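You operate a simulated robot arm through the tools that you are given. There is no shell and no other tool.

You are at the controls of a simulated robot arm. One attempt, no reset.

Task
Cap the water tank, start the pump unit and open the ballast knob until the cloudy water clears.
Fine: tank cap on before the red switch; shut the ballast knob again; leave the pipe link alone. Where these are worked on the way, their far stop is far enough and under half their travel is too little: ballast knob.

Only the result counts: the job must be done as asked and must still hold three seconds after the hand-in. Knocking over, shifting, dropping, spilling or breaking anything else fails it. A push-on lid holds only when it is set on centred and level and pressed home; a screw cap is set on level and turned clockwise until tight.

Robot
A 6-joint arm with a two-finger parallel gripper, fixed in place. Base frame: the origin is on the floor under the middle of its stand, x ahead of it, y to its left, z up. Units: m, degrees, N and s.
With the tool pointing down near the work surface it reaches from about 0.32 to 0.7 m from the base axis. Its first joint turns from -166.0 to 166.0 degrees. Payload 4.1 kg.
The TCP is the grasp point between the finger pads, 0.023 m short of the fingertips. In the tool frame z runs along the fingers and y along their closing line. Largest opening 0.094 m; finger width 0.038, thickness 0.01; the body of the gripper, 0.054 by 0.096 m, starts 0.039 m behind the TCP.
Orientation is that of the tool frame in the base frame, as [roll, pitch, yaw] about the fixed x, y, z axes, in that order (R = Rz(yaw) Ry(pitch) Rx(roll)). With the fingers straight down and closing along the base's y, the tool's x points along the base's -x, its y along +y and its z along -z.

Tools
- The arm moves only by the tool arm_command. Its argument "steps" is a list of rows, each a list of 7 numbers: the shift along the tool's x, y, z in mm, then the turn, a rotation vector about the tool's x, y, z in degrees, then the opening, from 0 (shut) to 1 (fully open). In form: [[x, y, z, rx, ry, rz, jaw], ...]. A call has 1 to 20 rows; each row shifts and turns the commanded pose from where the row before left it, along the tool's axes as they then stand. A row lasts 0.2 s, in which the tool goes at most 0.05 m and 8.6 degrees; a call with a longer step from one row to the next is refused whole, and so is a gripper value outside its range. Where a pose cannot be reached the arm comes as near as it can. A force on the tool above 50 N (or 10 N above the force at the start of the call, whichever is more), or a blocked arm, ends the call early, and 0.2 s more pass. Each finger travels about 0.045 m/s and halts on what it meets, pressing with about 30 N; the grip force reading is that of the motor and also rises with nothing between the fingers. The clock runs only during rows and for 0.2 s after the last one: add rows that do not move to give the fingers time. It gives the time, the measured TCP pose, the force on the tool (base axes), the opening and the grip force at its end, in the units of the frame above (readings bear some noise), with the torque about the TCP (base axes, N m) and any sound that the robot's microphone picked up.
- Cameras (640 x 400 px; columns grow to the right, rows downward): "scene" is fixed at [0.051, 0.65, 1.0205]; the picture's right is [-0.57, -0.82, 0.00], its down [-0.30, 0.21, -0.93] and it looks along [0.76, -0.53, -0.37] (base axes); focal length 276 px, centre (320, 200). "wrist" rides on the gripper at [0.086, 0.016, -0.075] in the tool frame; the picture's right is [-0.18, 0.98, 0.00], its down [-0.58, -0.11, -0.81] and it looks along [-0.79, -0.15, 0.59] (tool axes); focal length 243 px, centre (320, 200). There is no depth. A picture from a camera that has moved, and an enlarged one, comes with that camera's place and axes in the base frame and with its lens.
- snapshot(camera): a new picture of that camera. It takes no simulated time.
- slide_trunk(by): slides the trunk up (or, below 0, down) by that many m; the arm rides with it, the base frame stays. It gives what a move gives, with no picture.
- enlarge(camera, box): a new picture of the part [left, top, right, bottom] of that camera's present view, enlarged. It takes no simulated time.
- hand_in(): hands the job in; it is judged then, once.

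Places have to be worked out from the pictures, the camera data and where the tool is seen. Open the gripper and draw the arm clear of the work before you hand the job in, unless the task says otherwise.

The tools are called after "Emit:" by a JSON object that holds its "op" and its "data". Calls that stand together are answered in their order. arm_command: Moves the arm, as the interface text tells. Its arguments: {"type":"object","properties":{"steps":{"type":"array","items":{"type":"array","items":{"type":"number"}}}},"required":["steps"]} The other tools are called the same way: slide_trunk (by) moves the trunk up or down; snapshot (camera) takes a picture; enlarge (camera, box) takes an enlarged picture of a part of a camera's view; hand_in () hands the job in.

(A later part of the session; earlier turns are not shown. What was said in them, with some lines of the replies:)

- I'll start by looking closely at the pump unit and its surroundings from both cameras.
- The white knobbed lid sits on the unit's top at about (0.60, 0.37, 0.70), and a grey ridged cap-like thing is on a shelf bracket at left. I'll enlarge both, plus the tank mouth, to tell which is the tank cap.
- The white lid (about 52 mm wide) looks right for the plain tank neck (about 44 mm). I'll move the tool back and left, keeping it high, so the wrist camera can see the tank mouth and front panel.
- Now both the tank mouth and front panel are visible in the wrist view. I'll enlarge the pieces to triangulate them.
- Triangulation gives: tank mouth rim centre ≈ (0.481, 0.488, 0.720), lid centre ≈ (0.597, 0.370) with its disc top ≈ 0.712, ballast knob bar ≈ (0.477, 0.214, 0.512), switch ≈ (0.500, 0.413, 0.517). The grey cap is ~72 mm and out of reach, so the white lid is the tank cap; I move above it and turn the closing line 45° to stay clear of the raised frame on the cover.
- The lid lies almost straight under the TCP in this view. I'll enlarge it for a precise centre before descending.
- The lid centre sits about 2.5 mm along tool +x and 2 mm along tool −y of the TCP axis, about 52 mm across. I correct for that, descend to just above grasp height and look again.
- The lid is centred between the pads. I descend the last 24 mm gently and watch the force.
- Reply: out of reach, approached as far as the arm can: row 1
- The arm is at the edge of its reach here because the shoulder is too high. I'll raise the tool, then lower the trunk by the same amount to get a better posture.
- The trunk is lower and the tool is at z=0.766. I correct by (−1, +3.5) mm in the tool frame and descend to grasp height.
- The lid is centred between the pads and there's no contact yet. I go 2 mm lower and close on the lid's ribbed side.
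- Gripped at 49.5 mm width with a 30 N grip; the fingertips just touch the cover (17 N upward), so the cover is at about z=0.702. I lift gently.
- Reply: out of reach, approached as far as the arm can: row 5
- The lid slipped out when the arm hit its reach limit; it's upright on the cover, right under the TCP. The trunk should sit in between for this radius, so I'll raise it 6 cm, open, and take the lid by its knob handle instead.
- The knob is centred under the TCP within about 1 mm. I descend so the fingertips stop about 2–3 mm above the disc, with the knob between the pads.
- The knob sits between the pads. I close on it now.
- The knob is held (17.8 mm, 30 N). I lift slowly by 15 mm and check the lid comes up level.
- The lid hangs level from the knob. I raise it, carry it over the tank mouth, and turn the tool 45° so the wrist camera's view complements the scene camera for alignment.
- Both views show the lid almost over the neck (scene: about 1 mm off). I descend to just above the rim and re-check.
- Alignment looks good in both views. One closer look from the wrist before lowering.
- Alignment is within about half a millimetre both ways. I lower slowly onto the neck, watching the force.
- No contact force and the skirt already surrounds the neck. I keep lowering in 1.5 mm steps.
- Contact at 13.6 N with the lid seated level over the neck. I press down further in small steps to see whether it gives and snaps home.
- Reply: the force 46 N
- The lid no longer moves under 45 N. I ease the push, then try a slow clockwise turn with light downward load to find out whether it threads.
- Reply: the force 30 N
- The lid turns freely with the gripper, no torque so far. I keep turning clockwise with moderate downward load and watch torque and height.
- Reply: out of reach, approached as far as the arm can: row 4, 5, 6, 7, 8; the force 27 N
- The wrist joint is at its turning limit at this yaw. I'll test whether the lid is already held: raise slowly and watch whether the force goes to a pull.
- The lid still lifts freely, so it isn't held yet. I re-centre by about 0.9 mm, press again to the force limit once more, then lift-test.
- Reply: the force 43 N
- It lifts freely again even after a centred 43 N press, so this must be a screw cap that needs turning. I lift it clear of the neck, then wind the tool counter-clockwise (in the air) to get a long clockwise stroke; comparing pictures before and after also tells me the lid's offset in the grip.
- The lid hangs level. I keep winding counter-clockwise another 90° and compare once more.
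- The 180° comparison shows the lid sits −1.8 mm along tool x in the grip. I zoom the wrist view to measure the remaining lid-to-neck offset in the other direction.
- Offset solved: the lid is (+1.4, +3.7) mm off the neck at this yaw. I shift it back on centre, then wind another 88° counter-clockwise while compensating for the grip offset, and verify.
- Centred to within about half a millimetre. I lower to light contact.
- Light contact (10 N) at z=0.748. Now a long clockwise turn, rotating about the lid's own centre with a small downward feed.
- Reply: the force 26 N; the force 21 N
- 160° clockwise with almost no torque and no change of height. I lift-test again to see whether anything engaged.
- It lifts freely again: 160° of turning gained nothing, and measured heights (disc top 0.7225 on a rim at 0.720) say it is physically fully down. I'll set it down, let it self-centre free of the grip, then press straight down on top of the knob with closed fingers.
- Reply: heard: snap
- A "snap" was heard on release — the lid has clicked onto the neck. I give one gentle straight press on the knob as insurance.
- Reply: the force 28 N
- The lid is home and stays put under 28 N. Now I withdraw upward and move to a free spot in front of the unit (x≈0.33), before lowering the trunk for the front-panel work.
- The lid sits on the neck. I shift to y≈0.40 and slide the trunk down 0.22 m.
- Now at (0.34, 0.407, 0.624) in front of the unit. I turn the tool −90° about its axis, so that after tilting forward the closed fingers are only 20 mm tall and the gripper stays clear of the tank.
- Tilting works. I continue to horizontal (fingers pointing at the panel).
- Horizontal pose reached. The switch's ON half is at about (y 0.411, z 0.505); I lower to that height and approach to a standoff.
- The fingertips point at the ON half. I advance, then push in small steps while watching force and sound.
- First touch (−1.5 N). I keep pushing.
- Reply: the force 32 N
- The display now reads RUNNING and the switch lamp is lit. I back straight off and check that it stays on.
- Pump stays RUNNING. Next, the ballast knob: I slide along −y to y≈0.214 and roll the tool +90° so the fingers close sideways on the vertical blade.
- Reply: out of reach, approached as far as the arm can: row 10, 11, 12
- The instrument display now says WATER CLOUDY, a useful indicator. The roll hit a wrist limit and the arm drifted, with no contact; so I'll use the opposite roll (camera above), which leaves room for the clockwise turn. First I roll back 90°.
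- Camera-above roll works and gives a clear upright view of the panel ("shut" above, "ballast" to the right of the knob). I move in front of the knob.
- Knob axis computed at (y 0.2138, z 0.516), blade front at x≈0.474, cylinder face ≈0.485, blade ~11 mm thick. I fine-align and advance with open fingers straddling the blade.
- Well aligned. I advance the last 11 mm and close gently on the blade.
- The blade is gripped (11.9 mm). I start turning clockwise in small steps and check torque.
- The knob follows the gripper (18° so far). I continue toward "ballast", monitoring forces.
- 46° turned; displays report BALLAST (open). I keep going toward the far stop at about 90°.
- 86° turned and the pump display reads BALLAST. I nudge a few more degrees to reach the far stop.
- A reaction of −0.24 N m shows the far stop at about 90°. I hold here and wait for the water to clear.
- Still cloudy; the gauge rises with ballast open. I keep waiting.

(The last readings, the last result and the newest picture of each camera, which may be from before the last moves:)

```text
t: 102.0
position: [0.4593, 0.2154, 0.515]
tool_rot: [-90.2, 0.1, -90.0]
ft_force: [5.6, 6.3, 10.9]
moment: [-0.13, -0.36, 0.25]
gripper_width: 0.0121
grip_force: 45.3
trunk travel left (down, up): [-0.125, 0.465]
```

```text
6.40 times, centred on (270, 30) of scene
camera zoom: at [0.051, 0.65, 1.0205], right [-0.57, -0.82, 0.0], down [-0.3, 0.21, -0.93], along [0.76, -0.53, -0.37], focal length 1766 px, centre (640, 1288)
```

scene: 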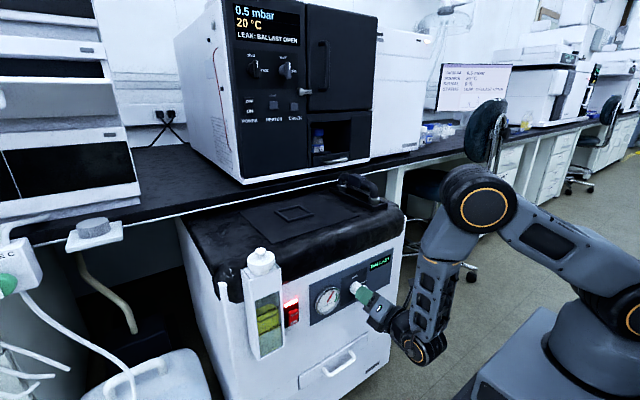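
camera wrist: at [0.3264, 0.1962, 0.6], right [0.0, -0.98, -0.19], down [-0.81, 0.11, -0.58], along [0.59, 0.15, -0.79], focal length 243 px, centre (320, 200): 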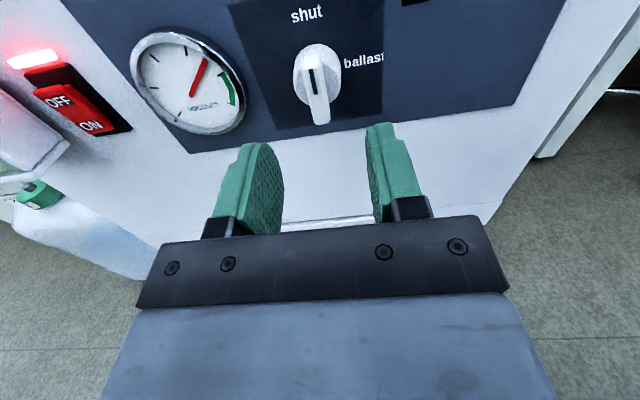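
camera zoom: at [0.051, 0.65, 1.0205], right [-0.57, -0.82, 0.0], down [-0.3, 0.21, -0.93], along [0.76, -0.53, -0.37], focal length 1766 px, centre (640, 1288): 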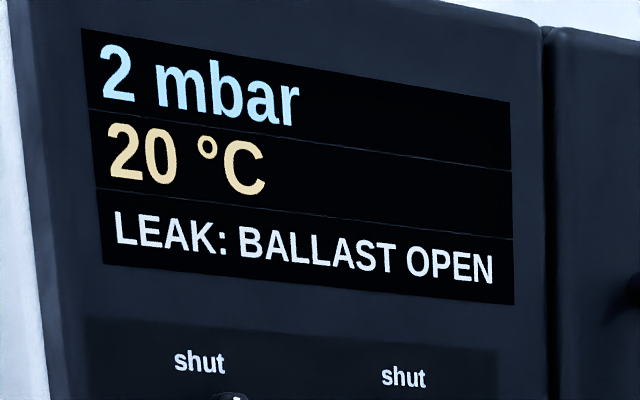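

The milky layer at the bottom of the sight glass is shrinking as the clear fluid reaches lower. I keep waiting.

Emit:
{"op": "arm_command", "data": {"steps": [[0, 0, 0, 0, 0, 0, 0.05], [0, 0, 0, 0, 0, 0, 0.05], [0, 0, 0, 0, 0, 0, 0.05], [0, 0, 0, 0, 0, 0, 0.05], [0, 0, 0, 0, 0, 0, 0.05], [0, 0, 0, 0, 0, 0, 0.05], [0, 0, 0, 0, 0, 0, 0.05], [0, 0, 0, 0, 0, 0, 0.05], [0, 0, 0, 0, 0, 0, 0.05], [0, 0, 0, 0, 0, 0, 0.05], [0, 0, 0, 0, 0, 0, 0.05], [0, 0, 0, 0, 0, 0, 0.05], [0, 0, 0, 0, 0, 0, 0.05], [0, 0, 0, 0, 0, 0, 0.05], [0, 0, 0, 0, 0, 0, 0.05], [0, 0, 0, 0, 0, 0, 0.05], [0, 0, 0, 0, 0, 0, 0.05], [0, 0, 0, 0, 0, 0, 0.05], [0, 0, 0, 0, 0, 0, 0.05], [0, 0, 0, 0, 0, 0, 0.05]]}}

Emit:
{"op": "enlarge", "data": {"camera": "scene", "box": [230, 260, 350, 370]}}

Emit:
{"op": "enlarge", "data": {"camera": "scene", "box": [220, 0, 320, 60]}}

```text
t: 106.2
position: [0.4585, 0.2147, 0.5147]
tool_rot: [-90.2, 0.1, -89.9]
ft_force: [10.1, 9.4, 12.5]
moment: [-0.16, -0.33, 0.62]
gripper_width: 0.0121
grip_force: 45.3
trunk travel left (down, up): [-0.125, 0.465]
```

```text
3.64 times, centred on (290, 315) of scene
camera zoom: at [0.051, 0.65, 1.0205], right [-0.57, -0.82, 0.0], down [-0.3, 0.21, -0.93], along [0.76, -0.53, -0.37], focal length 1004 px, centre (429, -218)
```

zoom: 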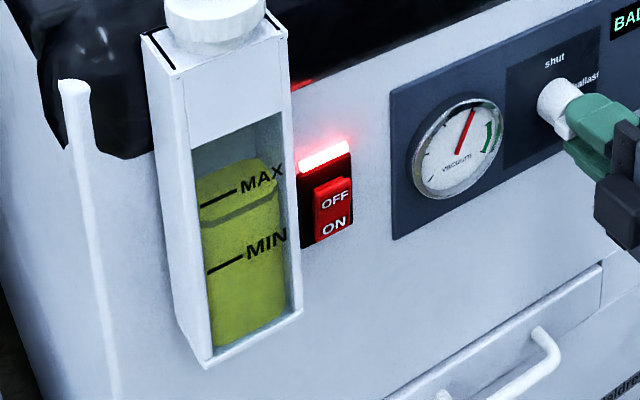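

```text
6.40 times, centred on (270, 30) of scene
camera zoom: at [0.051, 0.65, 1.0205], right [-0.57, -0.82, 0.0], down [-0.3, 0.21, -0.93], along [0.76, -0.53, -0.37], focal length 1766 px, centre (640, 1288)
```

zoom: 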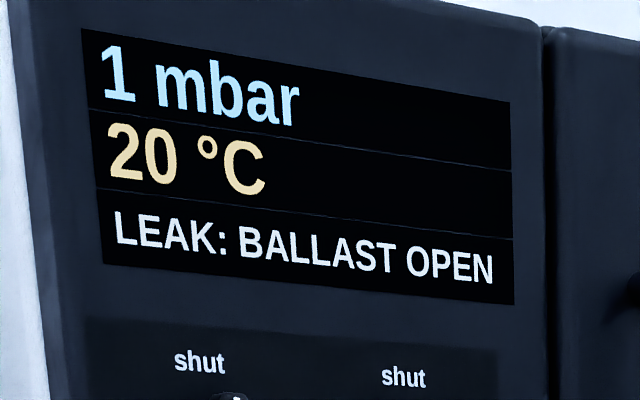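

The milky layer is now gone from the glass. I wait a little longer for margin and take a close look.

Emit:
{"op": "arm_command", "data": {"steps": [[0, 0, 0, 0, 0, 0, 0.05], [0, 0, 0, 0, 0, 0, 0.05], [0, 0, 0, 0, 0, 0, 0.05], [0, 0, 0, 0, 0, 0, 0.05], [0, 0, 0, 0, 0, 0, 0.05], [0, 0, 0, 0, 0, 0, 0.05], [0, 0, 0, 0, 0, 0, 0.05], [0, 0, 0, 0, 0, 0, 0.05], [0, 0, 0, 0, 0, 0, 0.05], [0, 0, 0, 0, 0, 0, 0.05], [0, 0, 0, 0, 0, 0, 0.05], [0, 0, 0, 0, 0, 0, 0.05]]}}

Emit:
{"op": "enlarge", "data": {"camera": "scene", "box": [235, 290, 305, 370]}}

Emit:
{"op": "snapshot", "data": {"camera": "scene"}}

```text
t: 108.8
position: [0.4595, 0.2141, 0.5156]
tool_rot: [-90.1, 0.0, -90.0]
ft_force: [10.2, 11.6, 11.8]
moment: [-0.18, -0.42, 0.23]
gripper_width: 0.0121
grip_force: 45.0
trunk travel left (down, up): [-0.125, 0.465]
```

```text
5.00 times, centred on (270, 330) of scene
camera zoom: at [0.051, 0.65, 1.0205], right [-0.57, -0.82, 0.0], down [-0.3, 0.21, -0.93], along [0.76, -0.53, -0.37], focal length 1380 px, centre (570, -450)
```

zoom: 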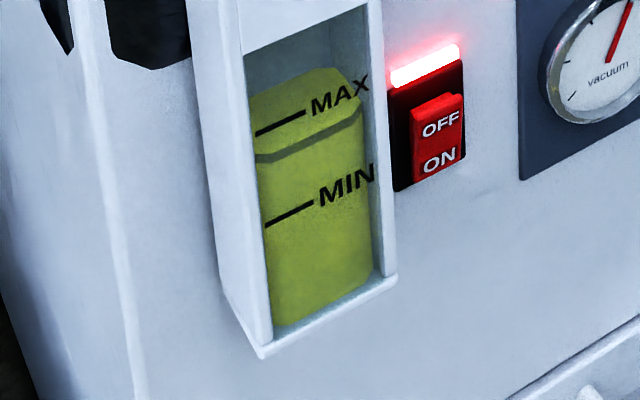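

```text
taken
```

scene: 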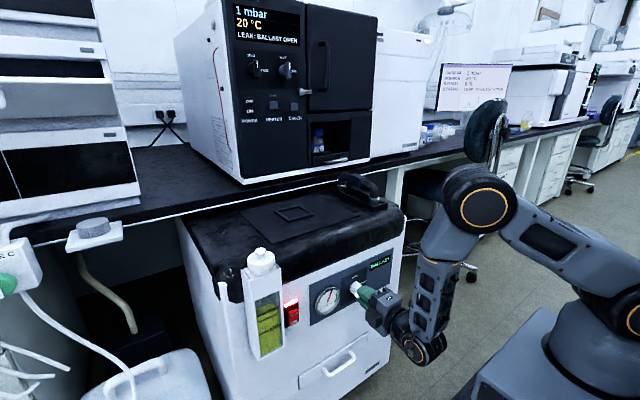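

The liquid is uniformly clear down to the bottom. Now I turn the knob back counter-clockwise to "shut".

Emit:
{"op": "arm_command", "data": {"steps": [[0, 0, 0, 0, 0, -8, 0.05], [0, 0, 0, 0, 0, -8, 0.05], [0, 0, 0, 0, 0, -8, 0.05], [0, 0, 0, 0, 0, -8, 0.05], [0, 0, 0, 0, 0, -8, 0.05], [0, 0, 0, 0, 0, -8, 0.05], [0, 0, 0, 0, 0, -8, 0.05], [0, 0, 0, 0, 0, -8, 0.05], [0, 0, 0, 0, 0, -8, 0.05], [0, 0, 0, 0, 0, -8, 0.05]]}}

Emit:
{"op": "enlarge", "data": {"camera": "wrist", "box": [200, 20, 440, 200]}}

```text
t: 111.0
position: [0.4588, 0.215, 0.5152]
tool_rot: [-91.5, -80.1, -88.5]
ft_force: [11.9, 13.9, 3.6]
moment: [0.01, 0.84, 0.26]
gripper_width: 0.012
grip_force: 45.0
trunk travel left (down, up): [-0.125, 0.465]
```

```text
2.22 times, centred on (320, 110) of wrist
camera zoom: at [0.3856, 0.1831, 0.5977], right [0.0, -0.94, -0.35], down [-0.81, 0.21, -0.55], along [0.59, 0.28, -0.76], focal length 539 px, centre (320, 400)
```

zoom: 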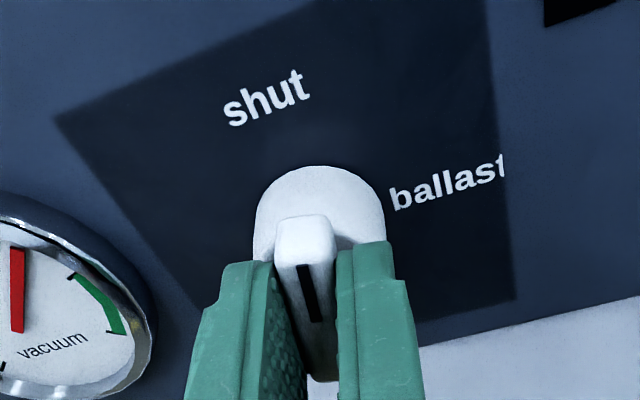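

Emit:
{"op": "arm_command", "data": {"steps": [[0, 0, 0, 0, 0, -4, 0.05], [0, 0, 0, 0, 0, -4, 0.05], [0, 0, 0, 0, 0, -2, 0.05], [0, 0, 0, 0, 0, -2, 0.05], [0, 0, 0, 0, 0, -1, 0.05]]}}

Emit:
{"op": "enlarge", "data": {"camera": "wrist", "box": [200, 20, 440, 200]}}

Emit:
{"op": "snapshot", "data": {"camera": "scene"}}

```text
t: 112.2
position: [0.4591, 0.214, 0.5157]
tool_rot: [94.2, -87.2, 85.9]
ft_force: [1.0, 15.0, 0.6]
moment: [1.96, 0.22, 0.15]
gripper_width: 0.0128
grip_force: 45.3
trunk travel left (down, up): [-0.125, 0.465]
```

```text
2.22 times, centred on (320, 110) of wrist
camera zoom: at [0.3856, 0.2022, 0.6026], right [0.0, -0.99, -0.13], down [-0.81, 0.08, -0.58], along [0.59, 0.11, -0.8], focal length 539 px, centre (320, 400)
```

zoom: 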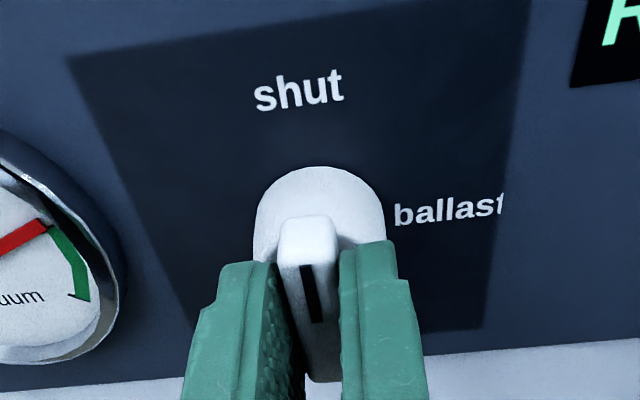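

```text
taken
```

scene: 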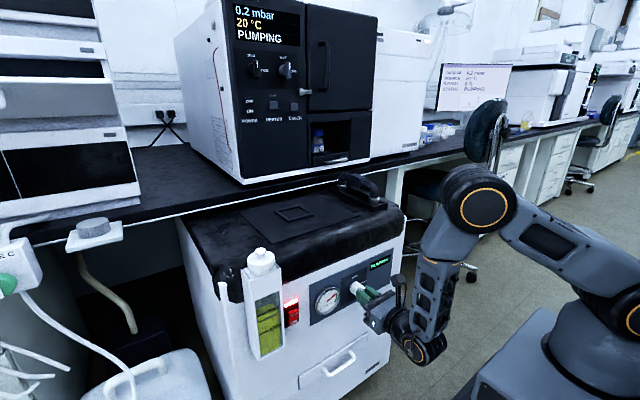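

The shut stop is reached (1.96 N m), and the displays read RUNNING and PUMPING — no longer cloudy. I relax the twist, open the fingers and back straight off.

Emit:
{"op": "arm_command", "data": {"steps": [[0, 0, 0, 0, 0, 2, 0.05], [0, 0, 0, 0, 0, 0, 0.2], [0, 0, 0, 0, 0, 0, 0.4], [0, 0, 0, 0, 0, 0, 0.5], [0, 0, 0, 0, 0, 0, 0.5]]}}

Emit:
{"op": "arm_command", "data": {"steps": [[0, 0, -8, 0, 0, 0, 0.5], [0, 0, -12, 0, 0, 0, 0.5], [0, 0, -15, 0, 0, 0, 0.5], [0, 0, -15, 0, 0, 0, 0.5], [0, 0, 0, 0, 0, 0, 0.5]]}}

Emit:
{"op": "snapshot", "data": {"camera": "wrist"}}

Emit:
{"op": "enlarge", "data": {"camera": "scene", "box": [230, 240, 410, 360]}}

Emit:
{"op": "enlarge", "data": {"camera": "scene", "box": [220, 0, 320, 60]}}

```text
t: 113.4
position: [0.4596, 0.2142, 0.5157]
tool_rot: [103.0, -89.2, 76.8]
ft_force: [0.2, -0.5, -0.5]
moment: [-0.02, 0.0, 0.01]
gripper_width: 0.0469
grip_force: 0.1
trunk travel left (down, up): [-0.125, 0.465]
```

```text
t: 114.6
position: [0.4093, 0.2142, 0.516]
tool_rot: [103.4, -89.1, 76.5]
ft_force: [-0.3, -0.7, 0.2]
moment: [0.01, -0.02, 0.01]
gripper_width: 0.0469
grip_force: 0.0
trunk travel left (down, up): [-0.125, 0.465]
```

```text
taken
camera wrist: at [0.3347, 0.1986, 0.6028], right [0.0, -0.99, -0.17], down [-0.81, 0.1, -0.58], along [0.59, 0.14, -0.8], focal length 243 px, centre (320, 200)
```

wrist: 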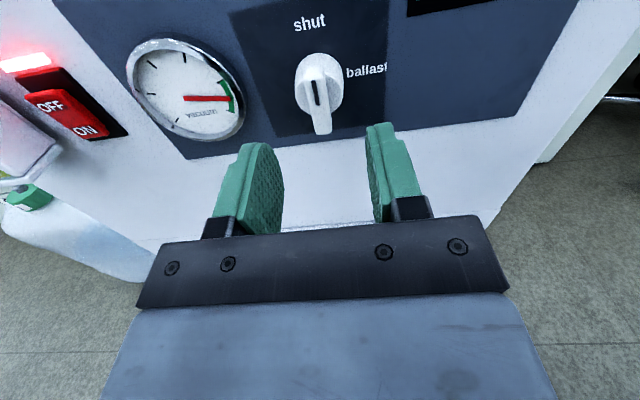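

```text
3.33 times, centred on (320, 300) of scene
camera zoom: at [0.051, 0.65, 1.0205], right [-0.57, -0.82, 0.0], down [-0.3, 0.21, -0.93], along [0.76, -0.53, -0.37], focal length 920 px, centre (320, -133)
```

zoom: 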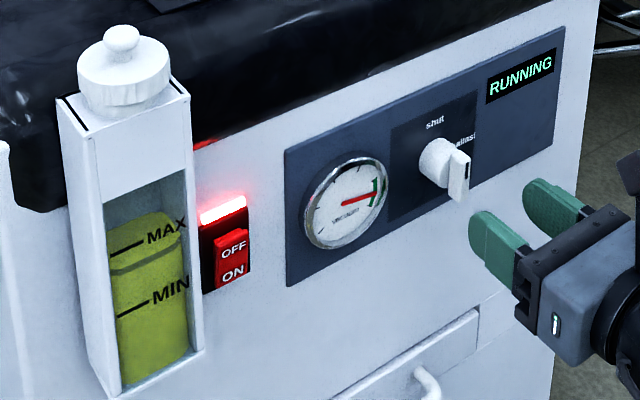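

```text
6.40 times, centred on (270, 30) of scene
camera zoom: at [0.051, 0.65, 1.0205], right [-0.57, -0.82, 0.0], down [-0.3, 0.21, -0.93], along [0.76, -0.53, -0.37], focal length 1766 px, centre (640, 1288)
```

zoom: 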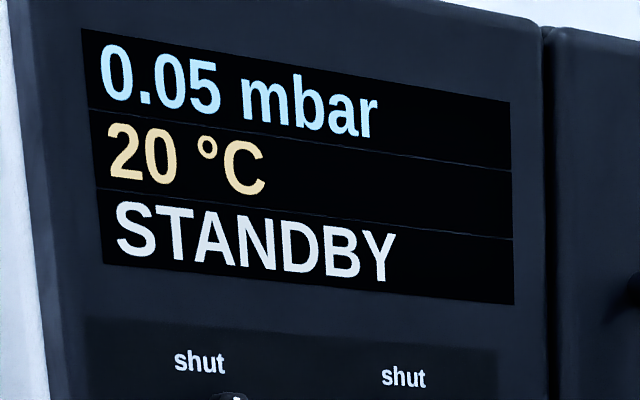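

Status is back to STANDBY at 0.05 mbar, pump RUNNING, knob at shut, glass clear. I draw the arm further clear, open the gripper, and let a few seconds pass to check that everything holds.

Emit:
{"op": "arm_command", "data": {"steps": [[0, 0, -10, 0, 0, 0, 0.6], [0, 0, -10, 0, 0, 0, 0.8], [0, 0, 0, 0, 0, 0, 1], [0, 0, 0, 0, 0, 0, 1], [0, 0, 0, 0, 0, 0, 1], [0, 0, 0, 0, 0, 0, 1], [0, 0, 0, 0, 0, 0, 1], [0, 0, 0, 0, 0, 0, 1], [0, 0, 0, 0, 0, 0, 1], [0, 0, 0, 0, 0, 0, 1], [0, 0, 0, 0, 0, 0, 1], [0, 0, 0, 0, 0, 0, 1]]}}

Emit:
{"op": "snapshot", "data": {"camera": "scene"}}

Emit:
{"op": "enlarge", "data": {"camera": "scene", "box": [210, 170, 420, 310]}}

Emit:
{"op": "enlarge", "data": {"camera": "wrist", "box": [220, 0, 420, 140]}}

```text
t: 117.2
position: [0.3892, 0.2139, 0.5162]
tool_rot: [101.8, -89.2, 78.2]
ft_force: [-0.5, 0.6, 0.7]
moment: [0.03, -0.05, 0.01]
gripper_width: 0.094
grip_force: 0.1
trunk travel left (down, up): [-0.125, 0.465]
```

```text
taken
```

scene: 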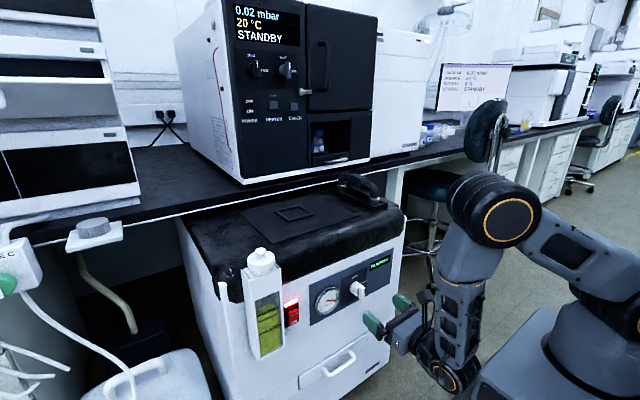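

```text
2.86 times, centred on (315, 240) of scene
camera zoom: at [0.051, 0.65, 1.0205], right [-0.57, -0.82, 0.0], down [-0.3, 0.21, -0.93], along [0.76, -0.53, -0.37], focal length 788 px, centre (334, 86)
```

zoom: 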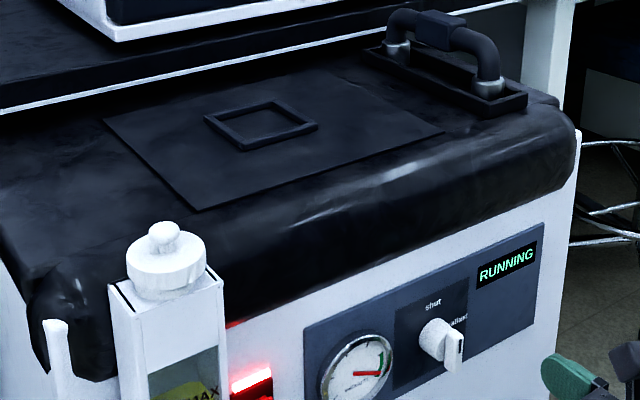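

```text
2.86 times, centred on (320, 70) of wrist
camera zoom: at [0.3161, 0.1988, 0.6031], right [0.0, -0.99, -0.17], down [-0.81, 0.1, -0.58], along [0.59, 0.14, -0.8], focal length 693 px, centre (320, 571)
```

zoom: 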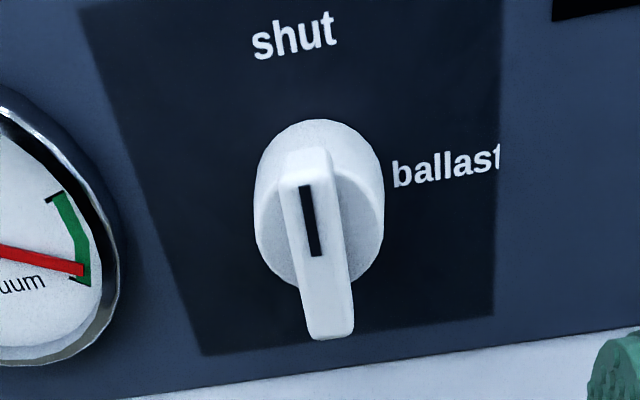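

The lid is snapped on, the pump reads RUNNING, and the water is clear. The knob points to shut, the pipe link is untouched, and the arm is open and clear, so I hand the job in.

Emit:
{"op": "hand_in", "data": {}}

```text
The job is handed in.
```

The job is handed in. The verdict was not returned to me, so I can only report what I saw just before handing in.

- **Tank cap:** The white lid is on the tank neck. A snap was heard as the gripper let go, and it stayed put under a 28 N press. It went on before the red switch was touched.
- **Pump unit:** The red switch is on ON, its lamp is lit and the display reads RUNNING.
- **Ballast knob:** I opened it to its far stop and held it there about 13 s, until the milky layer in the sight glass was gone. I then turned it back to the shut stop.
- **Water:** The instrument showed WATER CLOUDY after the pump started. Once the knob was shut again it went to PUMPING and then STANDBY, at 0.02 mbar by the end.
- **Pipe link:** I did not touch it.

**Lid slip:** On the first lift the lid slipped from the fingers. It ended upright on the unit's cover, shifted by less than a centimetre, and I picked it up again by its knob. I saw nothing else moved or knocked.

The gripper is open and the arm is drawn back in front of the panel.
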